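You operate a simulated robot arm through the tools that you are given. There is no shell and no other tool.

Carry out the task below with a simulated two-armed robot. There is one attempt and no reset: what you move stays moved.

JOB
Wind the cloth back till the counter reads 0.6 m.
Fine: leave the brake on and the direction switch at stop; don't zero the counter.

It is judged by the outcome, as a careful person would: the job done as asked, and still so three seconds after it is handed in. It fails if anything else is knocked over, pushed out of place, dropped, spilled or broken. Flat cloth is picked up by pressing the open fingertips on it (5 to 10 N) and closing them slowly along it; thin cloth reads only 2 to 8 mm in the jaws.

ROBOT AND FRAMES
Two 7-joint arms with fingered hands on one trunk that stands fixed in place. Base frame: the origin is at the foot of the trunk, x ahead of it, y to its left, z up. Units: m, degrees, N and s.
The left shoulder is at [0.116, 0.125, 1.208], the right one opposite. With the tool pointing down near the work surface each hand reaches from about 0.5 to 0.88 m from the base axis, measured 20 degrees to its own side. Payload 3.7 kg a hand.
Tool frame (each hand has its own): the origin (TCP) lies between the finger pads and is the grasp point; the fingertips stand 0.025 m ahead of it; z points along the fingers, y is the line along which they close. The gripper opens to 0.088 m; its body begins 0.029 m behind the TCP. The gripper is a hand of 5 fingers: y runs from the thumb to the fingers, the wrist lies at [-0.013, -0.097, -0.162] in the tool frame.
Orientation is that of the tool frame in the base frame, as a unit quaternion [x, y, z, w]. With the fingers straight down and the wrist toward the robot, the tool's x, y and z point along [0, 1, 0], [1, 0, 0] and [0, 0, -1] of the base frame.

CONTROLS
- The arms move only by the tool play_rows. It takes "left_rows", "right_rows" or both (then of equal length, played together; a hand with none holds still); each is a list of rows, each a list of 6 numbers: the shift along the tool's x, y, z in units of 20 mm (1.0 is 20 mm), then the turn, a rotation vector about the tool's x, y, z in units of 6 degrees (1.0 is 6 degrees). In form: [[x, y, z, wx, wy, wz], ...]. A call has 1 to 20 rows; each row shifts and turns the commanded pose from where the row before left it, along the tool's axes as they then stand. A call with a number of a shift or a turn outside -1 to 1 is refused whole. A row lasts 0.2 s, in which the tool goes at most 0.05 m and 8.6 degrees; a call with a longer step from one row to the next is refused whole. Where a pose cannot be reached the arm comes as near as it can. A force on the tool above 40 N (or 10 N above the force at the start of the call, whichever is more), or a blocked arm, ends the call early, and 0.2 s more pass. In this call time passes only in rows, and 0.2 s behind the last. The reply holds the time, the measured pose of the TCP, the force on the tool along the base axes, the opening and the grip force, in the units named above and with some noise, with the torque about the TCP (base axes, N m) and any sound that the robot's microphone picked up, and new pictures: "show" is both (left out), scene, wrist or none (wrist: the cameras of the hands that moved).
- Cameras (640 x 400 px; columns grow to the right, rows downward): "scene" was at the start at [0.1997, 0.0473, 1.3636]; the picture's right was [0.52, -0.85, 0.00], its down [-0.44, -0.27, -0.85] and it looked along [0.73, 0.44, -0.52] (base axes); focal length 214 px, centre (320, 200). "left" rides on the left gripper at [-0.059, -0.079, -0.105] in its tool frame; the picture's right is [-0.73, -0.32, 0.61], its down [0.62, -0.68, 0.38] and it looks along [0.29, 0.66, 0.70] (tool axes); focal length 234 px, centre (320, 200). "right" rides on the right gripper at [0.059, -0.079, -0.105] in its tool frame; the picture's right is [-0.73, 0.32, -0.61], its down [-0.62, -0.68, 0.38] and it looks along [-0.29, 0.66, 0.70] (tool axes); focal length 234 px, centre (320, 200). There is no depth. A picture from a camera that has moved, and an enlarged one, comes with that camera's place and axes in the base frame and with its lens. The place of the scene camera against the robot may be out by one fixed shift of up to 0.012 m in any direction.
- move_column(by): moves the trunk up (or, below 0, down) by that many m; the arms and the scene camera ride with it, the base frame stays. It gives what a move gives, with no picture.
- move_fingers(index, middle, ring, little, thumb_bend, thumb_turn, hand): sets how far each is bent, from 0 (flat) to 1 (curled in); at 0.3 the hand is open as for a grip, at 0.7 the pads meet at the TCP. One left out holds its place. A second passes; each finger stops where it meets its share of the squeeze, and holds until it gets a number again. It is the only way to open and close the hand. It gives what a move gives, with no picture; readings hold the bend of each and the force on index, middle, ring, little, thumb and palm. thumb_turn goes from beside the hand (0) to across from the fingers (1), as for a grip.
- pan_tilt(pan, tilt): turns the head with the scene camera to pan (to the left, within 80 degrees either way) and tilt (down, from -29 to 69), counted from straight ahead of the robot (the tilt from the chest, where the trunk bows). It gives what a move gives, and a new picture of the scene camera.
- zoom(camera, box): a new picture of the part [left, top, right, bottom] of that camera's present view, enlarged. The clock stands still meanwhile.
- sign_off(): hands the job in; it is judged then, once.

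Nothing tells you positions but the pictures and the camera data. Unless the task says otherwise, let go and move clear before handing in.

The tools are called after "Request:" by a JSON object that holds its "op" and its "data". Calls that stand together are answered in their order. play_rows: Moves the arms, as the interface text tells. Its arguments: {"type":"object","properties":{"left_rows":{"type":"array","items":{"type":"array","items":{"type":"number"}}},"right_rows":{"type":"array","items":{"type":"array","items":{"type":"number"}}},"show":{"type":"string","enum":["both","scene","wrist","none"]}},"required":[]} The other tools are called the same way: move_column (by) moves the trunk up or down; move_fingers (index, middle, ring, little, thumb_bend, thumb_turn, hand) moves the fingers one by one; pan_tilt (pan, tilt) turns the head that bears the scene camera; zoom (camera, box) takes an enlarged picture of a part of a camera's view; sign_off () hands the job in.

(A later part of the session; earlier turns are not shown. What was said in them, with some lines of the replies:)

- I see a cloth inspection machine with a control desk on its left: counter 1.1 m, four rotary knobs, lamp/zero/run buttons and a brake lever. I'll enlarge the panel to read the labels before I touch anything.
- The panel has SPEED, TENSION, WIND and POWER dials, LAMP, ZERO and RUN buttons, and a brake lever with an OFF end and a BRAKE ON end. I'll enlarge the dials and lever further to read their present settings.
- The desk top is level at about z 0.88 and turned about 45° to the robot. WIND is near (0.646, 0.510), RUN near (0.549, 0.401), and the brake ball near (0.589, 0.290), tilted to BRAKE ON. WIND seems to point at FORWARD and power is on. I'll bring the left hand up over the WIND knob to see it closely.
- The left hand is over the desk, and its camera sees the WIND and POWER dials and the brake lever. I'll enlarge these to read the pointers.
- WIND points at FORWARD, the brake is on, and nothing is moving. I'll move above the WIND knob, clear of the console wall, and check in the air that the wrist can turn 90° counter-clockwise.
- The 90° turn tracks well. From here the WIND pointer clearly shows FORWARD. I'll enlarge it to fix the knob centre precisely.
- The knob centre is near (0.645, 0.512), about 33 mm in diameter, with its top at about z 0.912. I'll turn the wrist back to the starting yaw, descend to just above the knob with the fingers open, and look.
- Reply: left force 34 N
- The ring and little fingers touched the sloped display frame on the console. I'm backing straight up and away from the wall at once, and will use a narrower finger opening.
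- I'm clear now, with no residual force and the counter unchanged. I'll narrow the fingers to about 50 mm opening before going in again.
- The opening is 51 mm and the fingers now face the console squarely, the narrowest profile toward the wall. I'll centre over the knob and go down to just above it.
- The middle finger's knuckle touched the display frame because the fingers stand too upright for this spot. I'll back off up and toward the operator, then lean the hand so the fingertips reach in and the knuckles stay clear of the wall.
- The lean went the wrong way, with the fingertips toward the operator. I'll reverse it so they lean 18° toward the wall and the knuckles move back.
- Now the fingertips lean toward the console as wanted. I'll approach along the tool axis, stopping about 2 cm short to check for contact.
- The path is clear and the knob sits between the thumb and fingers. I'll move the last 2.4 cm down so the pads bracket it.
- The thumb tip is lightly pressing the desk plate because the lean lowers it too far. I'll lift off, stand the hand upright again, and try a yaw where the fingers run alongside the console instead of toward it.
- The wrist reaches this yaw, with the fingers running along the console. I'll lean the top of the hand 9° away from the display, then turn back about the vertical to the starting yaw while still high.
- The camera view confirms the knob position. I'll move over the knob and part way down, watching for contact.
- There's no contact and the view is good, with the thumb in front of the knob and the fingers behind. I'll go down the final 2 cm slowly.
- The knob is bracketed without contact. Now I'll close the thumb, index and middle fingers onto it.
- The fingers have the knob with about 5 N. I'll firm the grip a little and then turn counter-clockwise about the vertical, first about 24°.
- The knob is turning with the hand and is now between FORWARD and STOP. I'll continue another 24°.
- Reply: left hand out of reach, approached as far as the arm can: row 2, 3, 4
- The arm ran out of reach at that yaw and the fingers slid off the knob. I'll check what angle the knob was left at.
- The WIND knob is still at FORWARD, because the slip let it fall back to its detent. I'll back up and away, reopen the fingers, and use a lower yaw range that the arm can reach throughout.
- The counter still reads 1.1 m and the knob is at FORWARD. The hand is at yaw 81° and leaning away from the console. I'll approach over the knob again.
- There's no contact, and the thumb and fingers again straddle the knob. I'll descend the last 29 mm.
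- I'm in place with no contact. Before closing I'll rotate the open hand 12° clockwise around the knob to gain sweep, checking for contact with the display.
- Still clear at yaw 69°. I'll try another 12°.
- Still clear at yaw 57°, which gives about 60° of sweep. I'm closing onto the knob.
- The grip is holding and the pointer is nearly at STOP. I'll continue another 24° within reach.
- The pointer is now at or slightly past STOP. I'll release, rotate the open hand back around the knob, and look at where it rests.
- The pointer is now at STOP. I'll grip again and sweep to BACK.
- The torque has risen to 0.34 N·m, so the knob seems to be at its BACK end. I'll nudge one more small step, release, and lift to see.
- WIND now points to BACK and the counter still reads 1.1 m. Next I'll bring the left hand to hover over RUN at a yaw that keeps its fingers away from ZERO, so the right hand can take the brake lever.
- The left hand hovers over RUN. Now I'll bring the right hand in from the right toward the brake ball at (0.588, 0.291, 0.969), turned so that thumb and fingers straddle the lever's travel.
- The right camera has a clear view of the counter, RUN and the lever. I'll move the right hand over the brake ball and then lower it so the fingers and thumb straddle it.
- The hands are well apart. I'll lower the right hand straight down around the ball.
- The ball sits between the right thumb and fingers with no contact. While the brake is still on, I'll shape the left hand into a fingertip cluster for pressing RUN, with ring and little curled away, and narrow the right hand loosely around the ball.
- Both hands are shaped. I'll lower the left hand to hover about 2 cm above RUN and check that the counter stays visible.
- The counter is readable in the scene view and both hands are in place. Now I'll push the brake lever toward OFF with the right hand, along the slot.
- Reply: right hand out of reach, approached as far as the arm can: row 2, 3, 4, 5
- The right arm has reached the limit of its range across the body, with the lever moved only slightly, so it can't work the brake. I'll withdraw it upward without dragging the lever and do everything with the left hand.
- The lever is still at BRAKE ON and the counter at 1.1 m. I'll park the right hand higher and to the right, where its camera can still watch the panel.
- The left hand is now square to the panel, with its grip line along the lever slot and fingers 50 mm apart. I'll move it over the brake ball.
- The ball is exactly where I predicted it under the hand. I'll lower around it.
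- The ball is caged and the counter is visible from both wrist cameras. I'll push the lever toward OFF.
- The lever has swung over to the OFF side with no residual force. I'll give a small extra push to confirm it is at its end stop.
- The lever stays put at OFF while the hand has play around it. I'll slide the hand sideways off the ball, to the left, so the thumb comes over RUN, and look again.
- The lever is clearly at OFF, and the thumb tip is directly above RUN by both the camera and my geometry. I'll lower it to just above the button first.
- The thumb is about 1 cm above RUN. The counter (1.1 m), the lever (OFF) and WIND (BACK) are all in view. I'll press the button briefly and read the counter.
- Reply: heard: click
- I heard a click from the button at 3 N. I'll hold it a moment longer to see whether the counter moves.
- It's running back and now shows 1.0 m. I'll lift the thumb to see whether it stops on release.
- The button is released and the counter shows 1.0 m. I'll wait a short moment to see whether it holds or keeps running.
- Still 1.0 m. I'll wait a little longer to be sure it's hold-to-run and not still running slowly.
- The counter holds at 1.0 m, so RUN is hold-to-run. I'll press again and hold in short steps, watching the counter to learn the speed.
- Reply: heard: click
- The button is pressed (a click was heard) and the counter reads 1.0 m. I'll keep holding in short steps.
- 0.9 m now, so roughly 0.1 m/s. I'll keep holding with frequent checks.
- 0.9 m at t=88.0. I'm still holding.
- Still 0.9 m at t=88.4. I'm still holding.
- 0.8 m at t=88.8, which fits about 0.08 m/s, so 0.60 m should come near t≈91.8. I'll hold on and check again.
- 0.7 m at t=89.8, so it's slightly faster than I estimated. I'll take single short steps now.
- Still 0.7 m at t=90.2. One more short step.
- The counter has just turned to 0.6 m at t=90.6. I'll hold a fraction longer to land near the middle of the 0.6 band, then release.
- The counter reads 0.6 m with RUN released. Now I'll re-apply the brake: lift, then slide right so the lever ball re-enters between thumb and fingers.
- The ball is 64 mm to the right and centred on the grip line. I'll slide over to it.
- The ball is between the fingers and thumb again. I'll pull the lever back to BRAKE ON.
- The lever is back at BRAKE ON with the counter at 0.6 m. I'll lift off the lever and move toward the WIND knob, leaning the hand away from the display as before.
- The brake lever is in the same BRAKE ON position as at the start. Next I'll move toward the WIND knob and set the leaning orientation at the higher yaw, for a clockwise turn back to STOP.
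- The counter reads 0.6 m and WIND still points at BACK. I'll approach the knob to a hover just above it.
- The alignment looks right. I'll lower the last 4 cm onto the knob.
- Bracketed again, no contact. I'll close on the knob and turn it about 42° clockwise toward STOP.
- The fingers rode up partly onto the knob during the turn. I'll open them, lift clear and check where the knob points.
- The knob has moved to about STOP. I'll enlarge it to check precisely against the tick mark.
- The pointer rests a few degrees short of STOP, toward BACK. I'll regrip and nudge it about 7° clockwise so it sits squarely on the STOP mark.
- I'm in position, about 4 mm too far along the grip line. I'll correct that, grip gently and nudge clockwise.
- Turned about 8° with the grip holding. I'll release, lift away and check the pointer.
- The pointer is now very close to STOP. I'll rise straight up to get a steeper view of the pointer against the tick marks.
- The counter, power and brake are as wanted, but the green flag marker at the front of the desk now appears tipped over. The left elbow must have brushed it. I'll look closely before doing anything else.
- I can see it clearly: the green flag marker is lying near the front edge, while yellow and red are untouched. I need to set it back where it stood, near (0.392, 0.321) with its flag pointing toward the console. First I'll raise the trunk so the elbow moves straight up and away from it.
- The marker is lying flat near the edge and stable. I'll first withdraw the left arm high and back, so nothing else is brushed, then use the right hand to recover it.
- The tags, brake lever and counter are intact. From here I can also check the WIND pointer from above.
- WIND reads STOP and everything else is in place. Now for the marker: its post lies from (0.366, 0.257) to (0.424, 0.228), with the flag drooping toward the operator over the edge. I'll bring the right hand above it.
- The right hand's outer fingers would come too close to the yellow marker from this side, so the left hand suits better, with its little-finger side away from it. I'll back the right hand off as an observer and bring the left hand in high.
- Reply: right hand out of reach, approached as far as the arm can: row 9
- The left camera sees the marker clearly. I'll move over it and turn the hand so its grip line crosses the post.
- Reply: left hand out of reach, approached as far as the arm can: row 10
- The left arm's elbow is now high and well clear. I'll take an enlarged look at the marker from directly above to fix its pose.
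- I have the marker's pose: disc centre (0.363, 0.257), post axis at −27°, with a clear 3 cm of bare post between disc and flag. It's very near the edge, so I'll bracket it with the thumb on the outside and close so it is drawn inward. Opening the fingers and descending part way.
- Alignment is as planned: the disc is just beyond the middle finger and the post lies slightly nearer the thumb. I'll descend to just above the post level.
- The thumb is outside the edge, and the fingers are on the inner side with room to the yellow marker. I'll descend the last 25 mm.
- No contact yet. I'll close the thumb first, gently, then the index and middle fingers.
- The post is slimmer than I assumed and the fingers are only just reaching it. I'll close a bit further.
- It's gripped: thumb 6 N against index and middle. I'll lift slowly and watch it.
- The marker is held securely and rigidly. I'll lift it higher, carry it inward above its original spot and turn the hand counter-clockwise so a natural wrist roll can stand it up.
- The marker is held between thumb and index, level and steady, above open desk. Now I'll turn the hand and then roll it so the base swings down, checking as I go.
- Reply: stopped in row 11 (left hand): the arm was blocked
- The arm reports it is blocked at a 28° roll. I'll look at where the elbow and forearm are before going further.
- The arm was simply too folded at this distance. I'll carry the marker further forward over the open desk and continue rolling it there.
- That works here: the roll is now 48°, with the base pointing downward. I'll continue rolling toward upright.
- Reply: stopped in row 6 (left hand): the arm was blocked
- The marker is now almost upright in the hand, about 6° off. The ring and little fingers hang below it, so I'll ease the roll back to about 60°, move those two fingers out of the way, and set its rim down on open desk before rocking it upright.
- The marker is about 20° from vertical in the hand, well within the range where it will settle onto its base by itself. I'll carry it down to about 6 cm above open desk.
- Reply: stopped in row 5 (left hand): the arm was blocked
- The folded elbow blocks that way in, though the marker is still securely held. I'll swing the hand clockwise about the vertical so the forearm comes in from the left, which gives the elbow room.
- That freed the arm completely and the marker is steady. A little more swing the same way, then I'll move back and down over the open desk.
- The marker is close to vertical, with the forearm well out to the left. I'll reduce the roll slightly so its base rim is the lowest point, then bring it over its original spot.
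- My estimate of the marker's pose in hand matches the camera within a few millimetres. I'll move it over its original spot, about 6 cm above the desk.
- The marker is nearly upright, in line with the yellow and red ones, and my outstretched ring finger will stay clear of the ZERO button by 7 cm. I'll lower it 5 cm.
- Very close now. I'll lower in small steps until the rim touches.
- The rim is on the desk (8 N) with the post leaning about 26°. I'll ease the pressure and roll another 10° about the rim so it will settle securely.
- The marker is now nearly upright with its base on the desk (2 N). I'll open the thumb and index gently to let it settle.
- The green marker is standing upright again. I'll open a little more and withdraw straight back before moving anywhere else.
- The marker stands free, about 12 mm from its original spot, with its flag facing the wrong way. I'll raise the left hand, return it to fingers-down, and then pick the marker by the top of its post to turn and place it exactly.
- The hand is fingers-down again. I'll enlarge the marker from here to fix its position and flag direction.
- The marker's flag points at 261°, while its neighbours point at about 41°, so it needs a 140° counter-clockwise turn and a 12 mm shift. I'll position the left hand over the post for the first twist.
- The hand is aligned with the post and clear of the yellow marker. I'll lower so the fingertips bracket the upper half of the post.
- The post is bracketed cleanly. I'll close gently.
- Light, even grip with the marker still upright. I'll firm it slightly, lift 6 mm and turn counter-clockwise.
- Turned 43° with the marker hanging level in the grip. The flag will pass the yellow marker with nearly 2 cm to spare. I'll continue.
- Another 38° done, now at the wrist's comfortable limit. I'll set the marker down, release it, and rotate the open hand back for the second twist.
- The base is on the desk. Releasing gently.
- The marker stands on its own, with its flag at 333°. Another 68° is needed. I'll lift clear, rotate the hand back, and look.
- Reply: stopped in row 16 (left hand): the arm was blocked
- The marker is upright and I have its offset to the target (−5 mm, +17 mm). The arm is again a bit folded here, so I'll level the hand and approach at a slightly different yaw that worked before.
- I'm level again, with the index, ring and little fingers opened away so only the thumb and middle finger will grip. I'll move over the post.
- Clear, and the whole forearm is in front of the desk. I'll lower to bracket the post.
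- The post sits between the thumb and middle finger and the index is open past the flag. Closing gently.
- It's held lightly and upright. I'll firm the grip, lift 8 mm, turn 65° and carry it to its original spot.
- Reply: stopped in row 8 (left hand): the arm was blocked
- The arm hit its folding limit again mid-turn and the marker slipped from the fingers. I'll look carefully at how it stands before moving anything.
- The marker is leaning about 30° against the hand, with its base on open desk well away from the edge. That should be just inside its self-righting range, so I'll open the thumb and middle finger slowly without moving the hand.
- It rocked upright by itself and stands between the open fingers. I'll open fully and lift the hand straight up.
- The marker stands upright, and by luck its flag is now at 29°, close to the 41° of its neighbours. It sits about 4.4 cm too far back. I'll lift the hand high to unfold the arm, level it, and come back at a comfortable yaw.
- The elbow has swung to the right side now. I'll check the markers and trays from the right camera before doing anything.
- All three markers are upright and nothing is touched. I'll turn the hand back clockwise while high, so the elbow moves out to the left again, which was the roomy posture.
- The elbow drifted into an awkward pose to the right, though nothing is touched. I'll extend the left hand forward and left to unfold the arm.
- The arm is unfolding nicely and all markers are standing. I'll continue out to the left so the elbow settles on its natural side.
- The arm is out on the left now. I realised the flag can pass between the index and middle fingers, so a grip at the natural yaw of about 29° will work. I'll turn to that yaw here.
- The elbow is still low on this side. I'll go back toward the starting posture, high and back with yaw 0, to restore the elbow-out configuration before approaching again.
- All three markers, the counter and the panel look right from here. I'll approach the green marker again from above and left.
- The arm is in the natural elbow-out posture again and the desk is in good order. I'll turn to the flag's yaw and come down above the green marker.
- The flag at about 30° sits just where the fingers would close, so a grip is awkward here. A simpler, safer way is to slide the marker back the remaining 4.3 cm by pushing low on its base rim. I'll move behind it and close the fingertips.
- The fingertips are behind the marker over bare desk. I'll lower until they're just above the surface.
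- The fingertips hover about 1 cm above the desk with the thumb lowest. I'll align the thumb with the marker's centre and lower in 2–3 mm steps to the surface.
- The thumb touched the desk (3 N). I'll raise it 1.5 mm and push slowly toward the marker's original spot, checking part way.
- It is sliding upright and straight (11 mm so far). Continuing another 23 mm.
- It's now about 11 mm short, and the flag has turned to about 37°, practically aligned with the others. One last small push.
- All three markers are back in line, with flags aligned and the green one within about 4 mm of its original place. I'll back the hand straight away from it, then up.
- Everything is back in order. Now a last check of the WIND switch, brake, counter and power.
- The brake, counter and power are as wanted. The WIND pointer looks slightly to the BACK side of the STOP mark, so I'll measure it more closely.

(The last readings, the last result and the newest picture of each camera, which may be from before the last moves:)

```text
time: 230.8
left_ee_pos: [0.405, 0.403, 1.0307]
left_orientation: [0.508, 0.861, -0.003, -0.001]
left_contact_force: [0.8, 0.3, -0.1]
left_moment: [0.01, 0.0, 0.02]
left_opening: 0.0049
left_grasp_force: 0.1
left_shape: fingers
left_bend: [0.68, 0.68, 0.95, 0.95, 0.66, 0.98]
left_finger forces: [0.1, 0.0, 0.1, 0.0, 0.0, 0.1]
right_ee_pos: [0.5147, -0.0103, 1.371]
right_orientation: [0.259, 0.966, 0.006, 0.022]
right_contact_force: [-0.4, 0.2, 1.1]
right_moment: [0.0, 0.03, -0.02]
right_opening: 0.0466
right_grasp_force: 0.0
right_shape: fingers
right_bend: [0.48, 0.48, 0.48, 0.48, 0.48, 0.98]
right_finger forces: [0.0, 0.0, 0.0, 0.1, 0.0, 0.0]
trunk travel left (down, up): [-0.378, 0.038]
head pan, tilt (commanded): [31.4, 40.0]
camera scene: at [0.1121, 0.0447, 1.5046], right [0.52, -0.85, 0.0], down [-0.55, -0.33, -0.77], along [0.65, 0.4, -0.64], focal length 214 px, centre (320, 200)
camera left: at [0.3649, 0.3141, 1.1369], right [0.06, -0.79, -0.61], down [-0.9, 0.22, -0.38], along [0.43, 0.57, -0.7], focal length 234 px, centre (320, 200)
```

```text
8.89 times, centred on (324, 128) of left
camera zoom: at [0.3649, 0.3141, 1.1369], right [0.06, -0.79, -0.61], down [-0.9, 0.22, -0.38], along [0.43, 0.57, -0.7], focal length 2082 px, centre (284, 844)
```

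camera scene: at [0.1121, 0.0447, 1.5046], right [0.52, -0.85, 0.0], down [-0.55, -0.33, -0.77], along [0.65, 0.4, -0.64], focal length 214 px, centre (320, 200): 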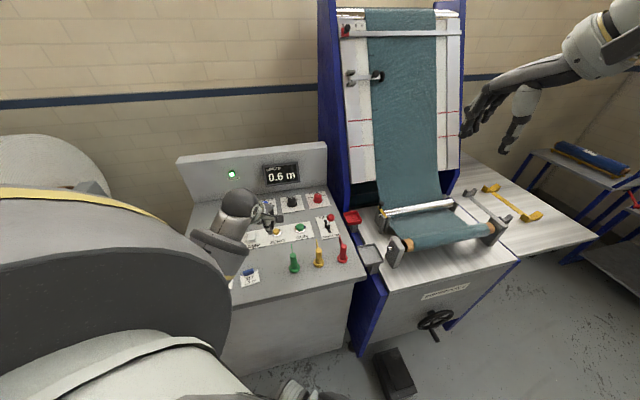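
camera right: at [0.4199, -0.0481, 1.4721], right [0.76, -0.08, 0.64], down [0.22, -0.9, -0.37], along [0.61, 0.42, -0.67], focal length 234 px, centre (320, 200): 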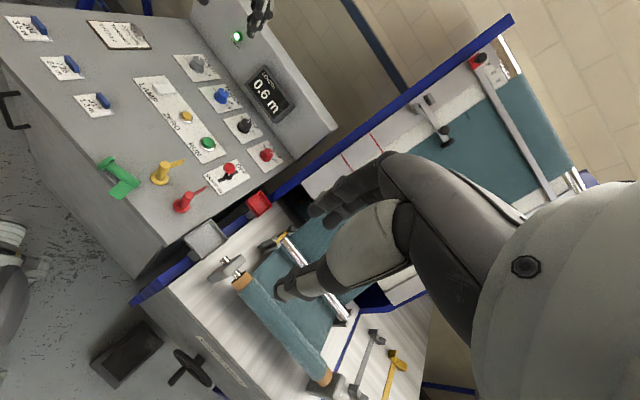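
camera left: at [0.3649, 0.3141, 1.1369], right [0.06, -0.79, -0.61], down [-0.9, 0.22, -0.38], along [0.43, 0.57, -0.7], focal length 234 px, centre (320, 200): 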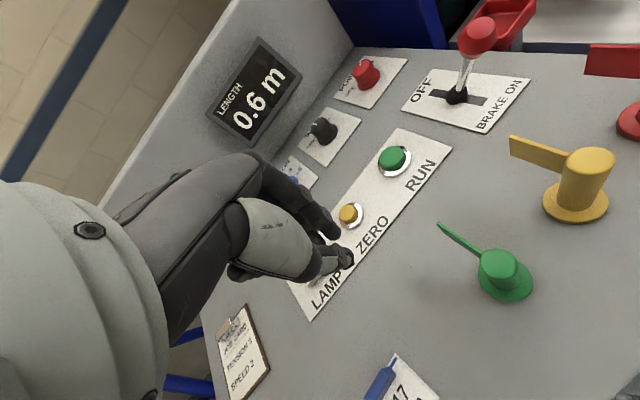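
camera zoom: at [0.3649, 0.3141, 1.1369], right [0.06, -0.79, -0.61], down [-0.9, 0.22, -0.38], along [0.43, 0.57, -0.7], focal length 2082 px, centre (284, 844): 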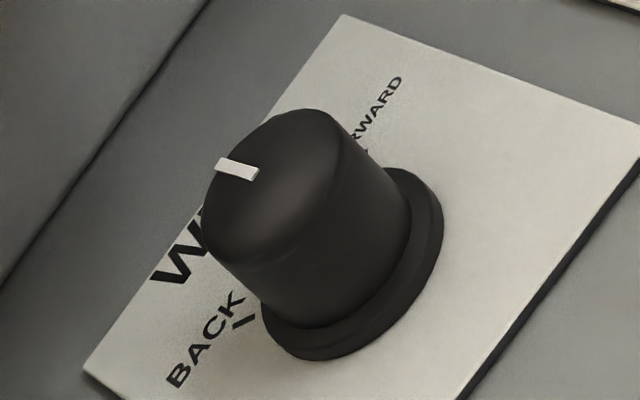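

Measured from three views, the WIND pointer is within about 6° of the STOP mark, so it sits in the STOP position (BACK is 45° away). Nothing else needs touching. I'll withdraw the left hand up and clear the way it came.

Request:
{"op": "play_rows", "data": {"left_rows": [[0, 0, -1, 0, 0, 0], [0, 0, -1, 0, 0, 0], [0, 0, -1, 0, 0, 0], [0, 0, -1, 0, 0, 0], [0, 0, -1, 0, 0, 0], [0, 0, -1, 0, 0, 0], [0, 0, -1, 0, 0, 0], [0, 0, -1, 0, 0, 0], [0, 0, -1, 0, 0, 0], [0, 0, 0, 0, 0, 0.97], [0, 0, 0, 0, 0, 0.97], [0, 0, 0, 0, 0, 0.97], [0, 0, 0, 0, 0, 0.97], [0, 0, 0, 0, 0, 0.97]], "show": "scene"}}

Request:
{"op": "play_rows", "data": {"left_rows": [[0.486, -0.25, -0.9, 0, 0, 0], [0.486, -0.25, -0.9, 0, 0, 0], [0.486, -0.25, -0.9, 0, 0, 0], [0.486, -0.25, -0.9, 0, 0, 0], [0.486, -0.25, -0.9, 0, 0, 0], [0.486, -0.25, -0.9, 0, 0, 0], [0.486, -0.25, -0.9, 0, 0, 0], [0.486, -0.25, -0.9, 0, 0, 0], [0.486, -0.25, -0.9, 0, 0, 0], [0.486, -0.25, -0.9, 0, 0, 0]], "show": "both"}}

Request:
{"op": "zoom", "data": {"camera": "right", "box": [0, 0, 320, 240]}}

Request:
{"op": "zoom", "data": {"camera": "scene", "box": [170, 130, 410, 310]}}

```text
time: 233.8
left_ee_pos: [0.4071, 0.4034, 1.2106]
left_orientation: [0.709, 0.705, -0.003, 0.0]
left_contact_force: [0.3, -0.4, -1.2]
left_moment: [-0.05, 0.0, -0.04]
left_opening: 0.0047
left_grasp_force: 0.1
left_shape: fingers
left_bend: [0.68, 0.68, 0.95, 0.95, 0.66, 0.98]
left_finger forces: [0.0, 0.0, 0.1, 0.0, 0.0, 0.0]
right_ee_pos: [0.515, -0.0098, 1.3719]
right_orientation: [0.259, 0.966, 0.005, 0.022]
right_contact_force: [0.3, -1.5, -1.0]
right_moment: [0.02, -0.01, 0.03]
right_opening: 0.0464
right_grasp_force: 0.1
right_shape: fingers
right_bend: [0.48, 0.48, 0.48, 0.48, 0.48, 0.98]
right_finger forces: [0.1, 0.0, 0.0, 0.0, 0.0, 0.0]
trunk travel left (down, up): [-0.378, 0.038]
head pan, tilt (commanded): [31.4, 40.0]
camera scene: at [0.112, 0.0449, 1.5046], right [0.52, -0.85, 0.0], down [-0.55, -0.34, -0.77], along [0.65, 0.4, -0.64], focal length 214 px, centre (320, 200)
```

scene: 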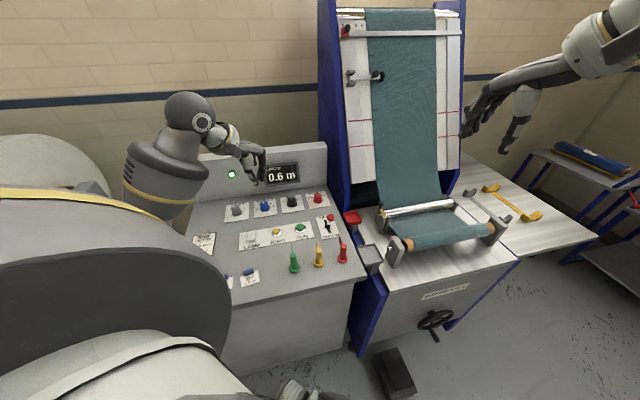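

```text
time: 236.0
left_ee_pos: [0.357, 0.5012, 1.3919]
left_orientation: [0.708, 0.706, -0.004, -0.003]
left_contact_force: [1.0, -0.6, 0.2]
left_moment: [0.02, -0.01, 0.02]
left_opening: 0.0048
left_grasp_force: 0.1
left_shape: fingers
left_bend: [0.68, 0.68, 0.95, 0.95, 0.66, 0.98]
left_finger forces: [0.1, 0.0, 0.0, 0.1, 0.0, 0.1]
right_ee_pos: [0.5151, -0.0107, 1.3724]
right_orientation: [0.259, 0.966, 0.005, 0.022]
right_contact_force: [-0.5, -1.2, 0.4]
right_moment: [-0.01, 0.01, 0.02]
right_opening: 0.0465
right_grasp_force: 0.1
right_shape: fingers
right_bend: [0.48, 0.48, 0.48, 0.48, 0.48, 0.98]
right_finger forces: [0.1, 0.0, 0.0, 0.1, 0.0, 0.0]
trunk travel left (down, up): [-0.378, 0.038]
head pan, tilt (commanded): [31.4, 40.0]
camera scene: at [0.1117, 0.0447, 1.5047], right [0.52, -0.85, 0.0], down [-0.55, -0.33, -0.77], along [0.65, 0.4, -0.64], focal length 214 px, centre (320, 200)
camera left: at [0.2781, 0.4445, 1.4973], right [-0.33, -0.73, -0.6], down [-0.68, 0.63, -0.38], along [0.65, 0.29, -0.7], focal length 234 px, centre (320, 200)
```

scene: 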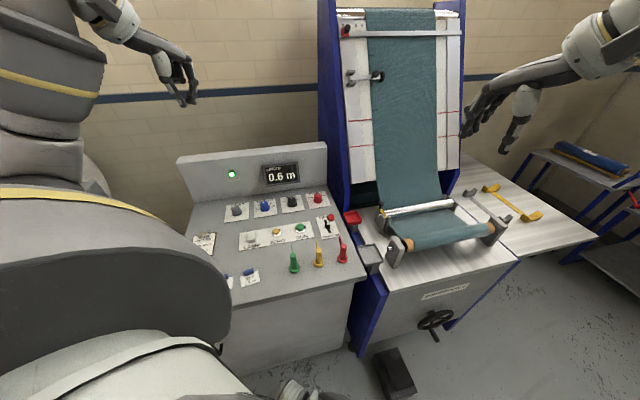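
left: 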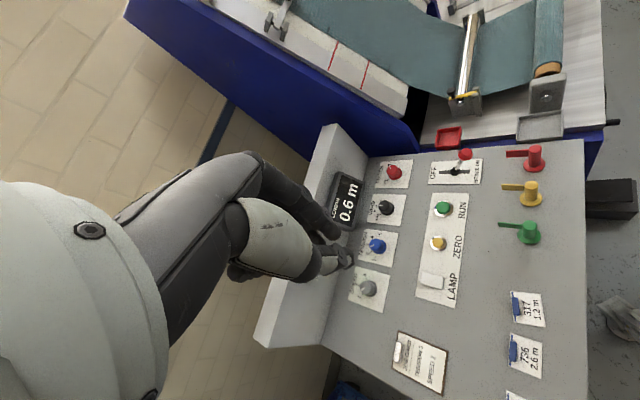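

```text
1.67 times, centred on (160, 120) of right
camera zoom: at [0.4201, -0.048, 1.4718], right [0.76, -0.08, 0.64], down [0.22, -0.9, -0.37], along [0.61, 0.42, -0.67], focal length 390 px, centre (587, 333)
```

zoom: 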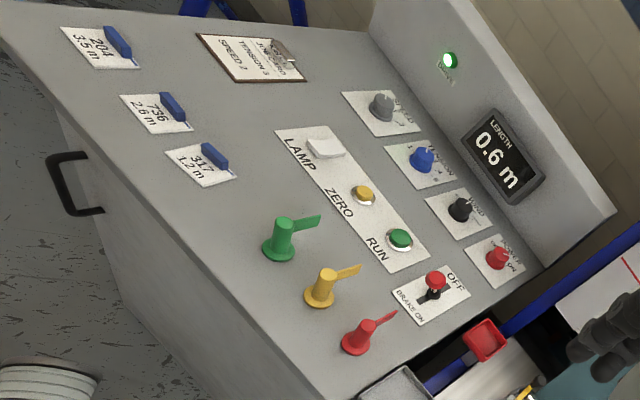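

```text
2.22 times, centred on (290, 220) of scene
camera zoom: at [0.1117, 0.0447, 1.5047], right [0.52, -0.85, 0.0], down [-0.55, -0.33, -0.77], along [0.65, 0.4, -0.64], focal length 477 px, centre (387, 156)
```

zoom: 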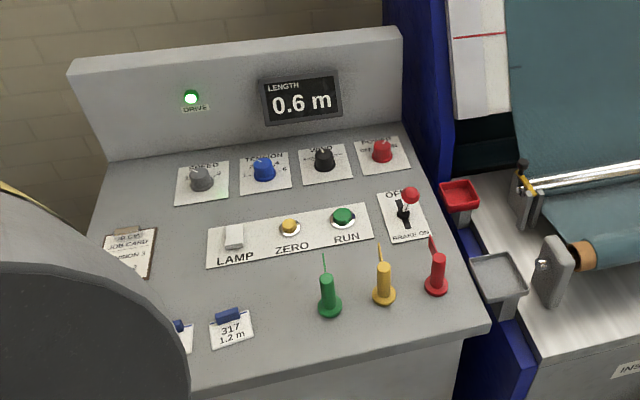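

Everything matches the starting scene, except the counter at 0.6 m and WIND at STOP. One final look at the WIND and brake from this overhead view.

Request:
{"op": "zoom", "data": {"camera": "left", "box": [360, 185, 420, 235]}}

Request:
{"op": "zoom", "data": {"camera": "left", "box": [420, 130, 560, 260]}}

```text
8.00 times, centred on (390, 210) of left
camera zoom: at [0.2781, 0.4445, 1.4973], right [-0.33, -0.73, -0.6], down [-0.68, 0.63, -0.38], along [0.65, 0.29, -0.7], focal length 1873 px, centre (-240, 120)
```

zoom: 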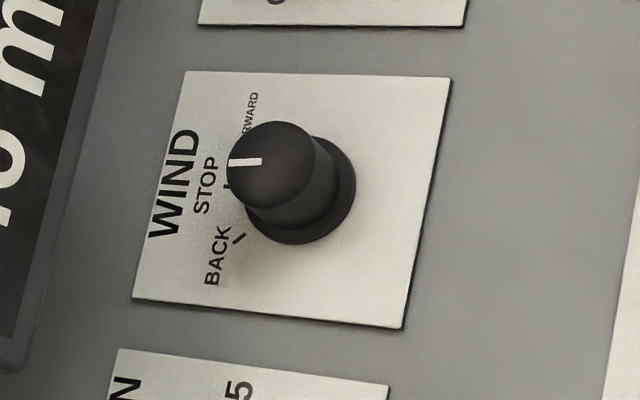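

```text
3.08 times, centred on (490, 195) of left
camera zoom: at [0.2781, 0.4445, 1.4973], right [-0.33, -0.73, -0.6], down [-0.68, 0.63, -0.38], along [0.65, 0.29, -0.7], focal length 720 px, centre (-203, 215)
```

zoom: 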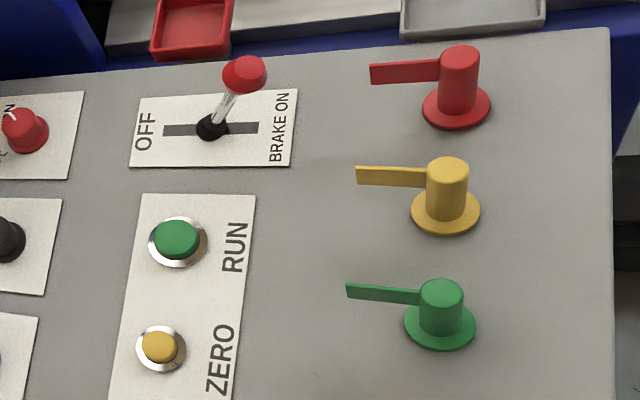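

The counter reads 0.6 m, WIND is at STOP, the lever is at BRAKE ON and the counter was not zeroed. Both hands are clear and all three markers stand in their places, so I'm handing in.

Request:
{"op": "sign_off", "data": {}}

```text
The job is handed in.
```

The cloth is wound back and the counter reads 0.6 m. The lever is at BRAKE ON, the direction switch is at STOP, and I did not zero the counter. Both hands are clear of the desk.

- **Green marker knocked over:** while I was working, the left arm knocked the green flag marker onto its side near the front edge of the desk. It never left the desk. I picked it up and stood it back in line with the yellow and red ones. It is about 4 mm from where it was, and its flag lines up to within a few degrees. If the job is judged on nothing having been knocked over at any point, this counts against it.
- **Direction switch:** by camera measurement the pointer sits about 6° toward BACK from the STOP mark. BACK itself is 45° away.
- **Display frame touched:** early on, the fingers touched the display frame twice while I was reaching for that switch. Nothing moved.
- **Other settings:** I left speed, tension and power as they were. I did not set tension or speed to the job card (tension 3, speed 2), because the job did not ask for it.
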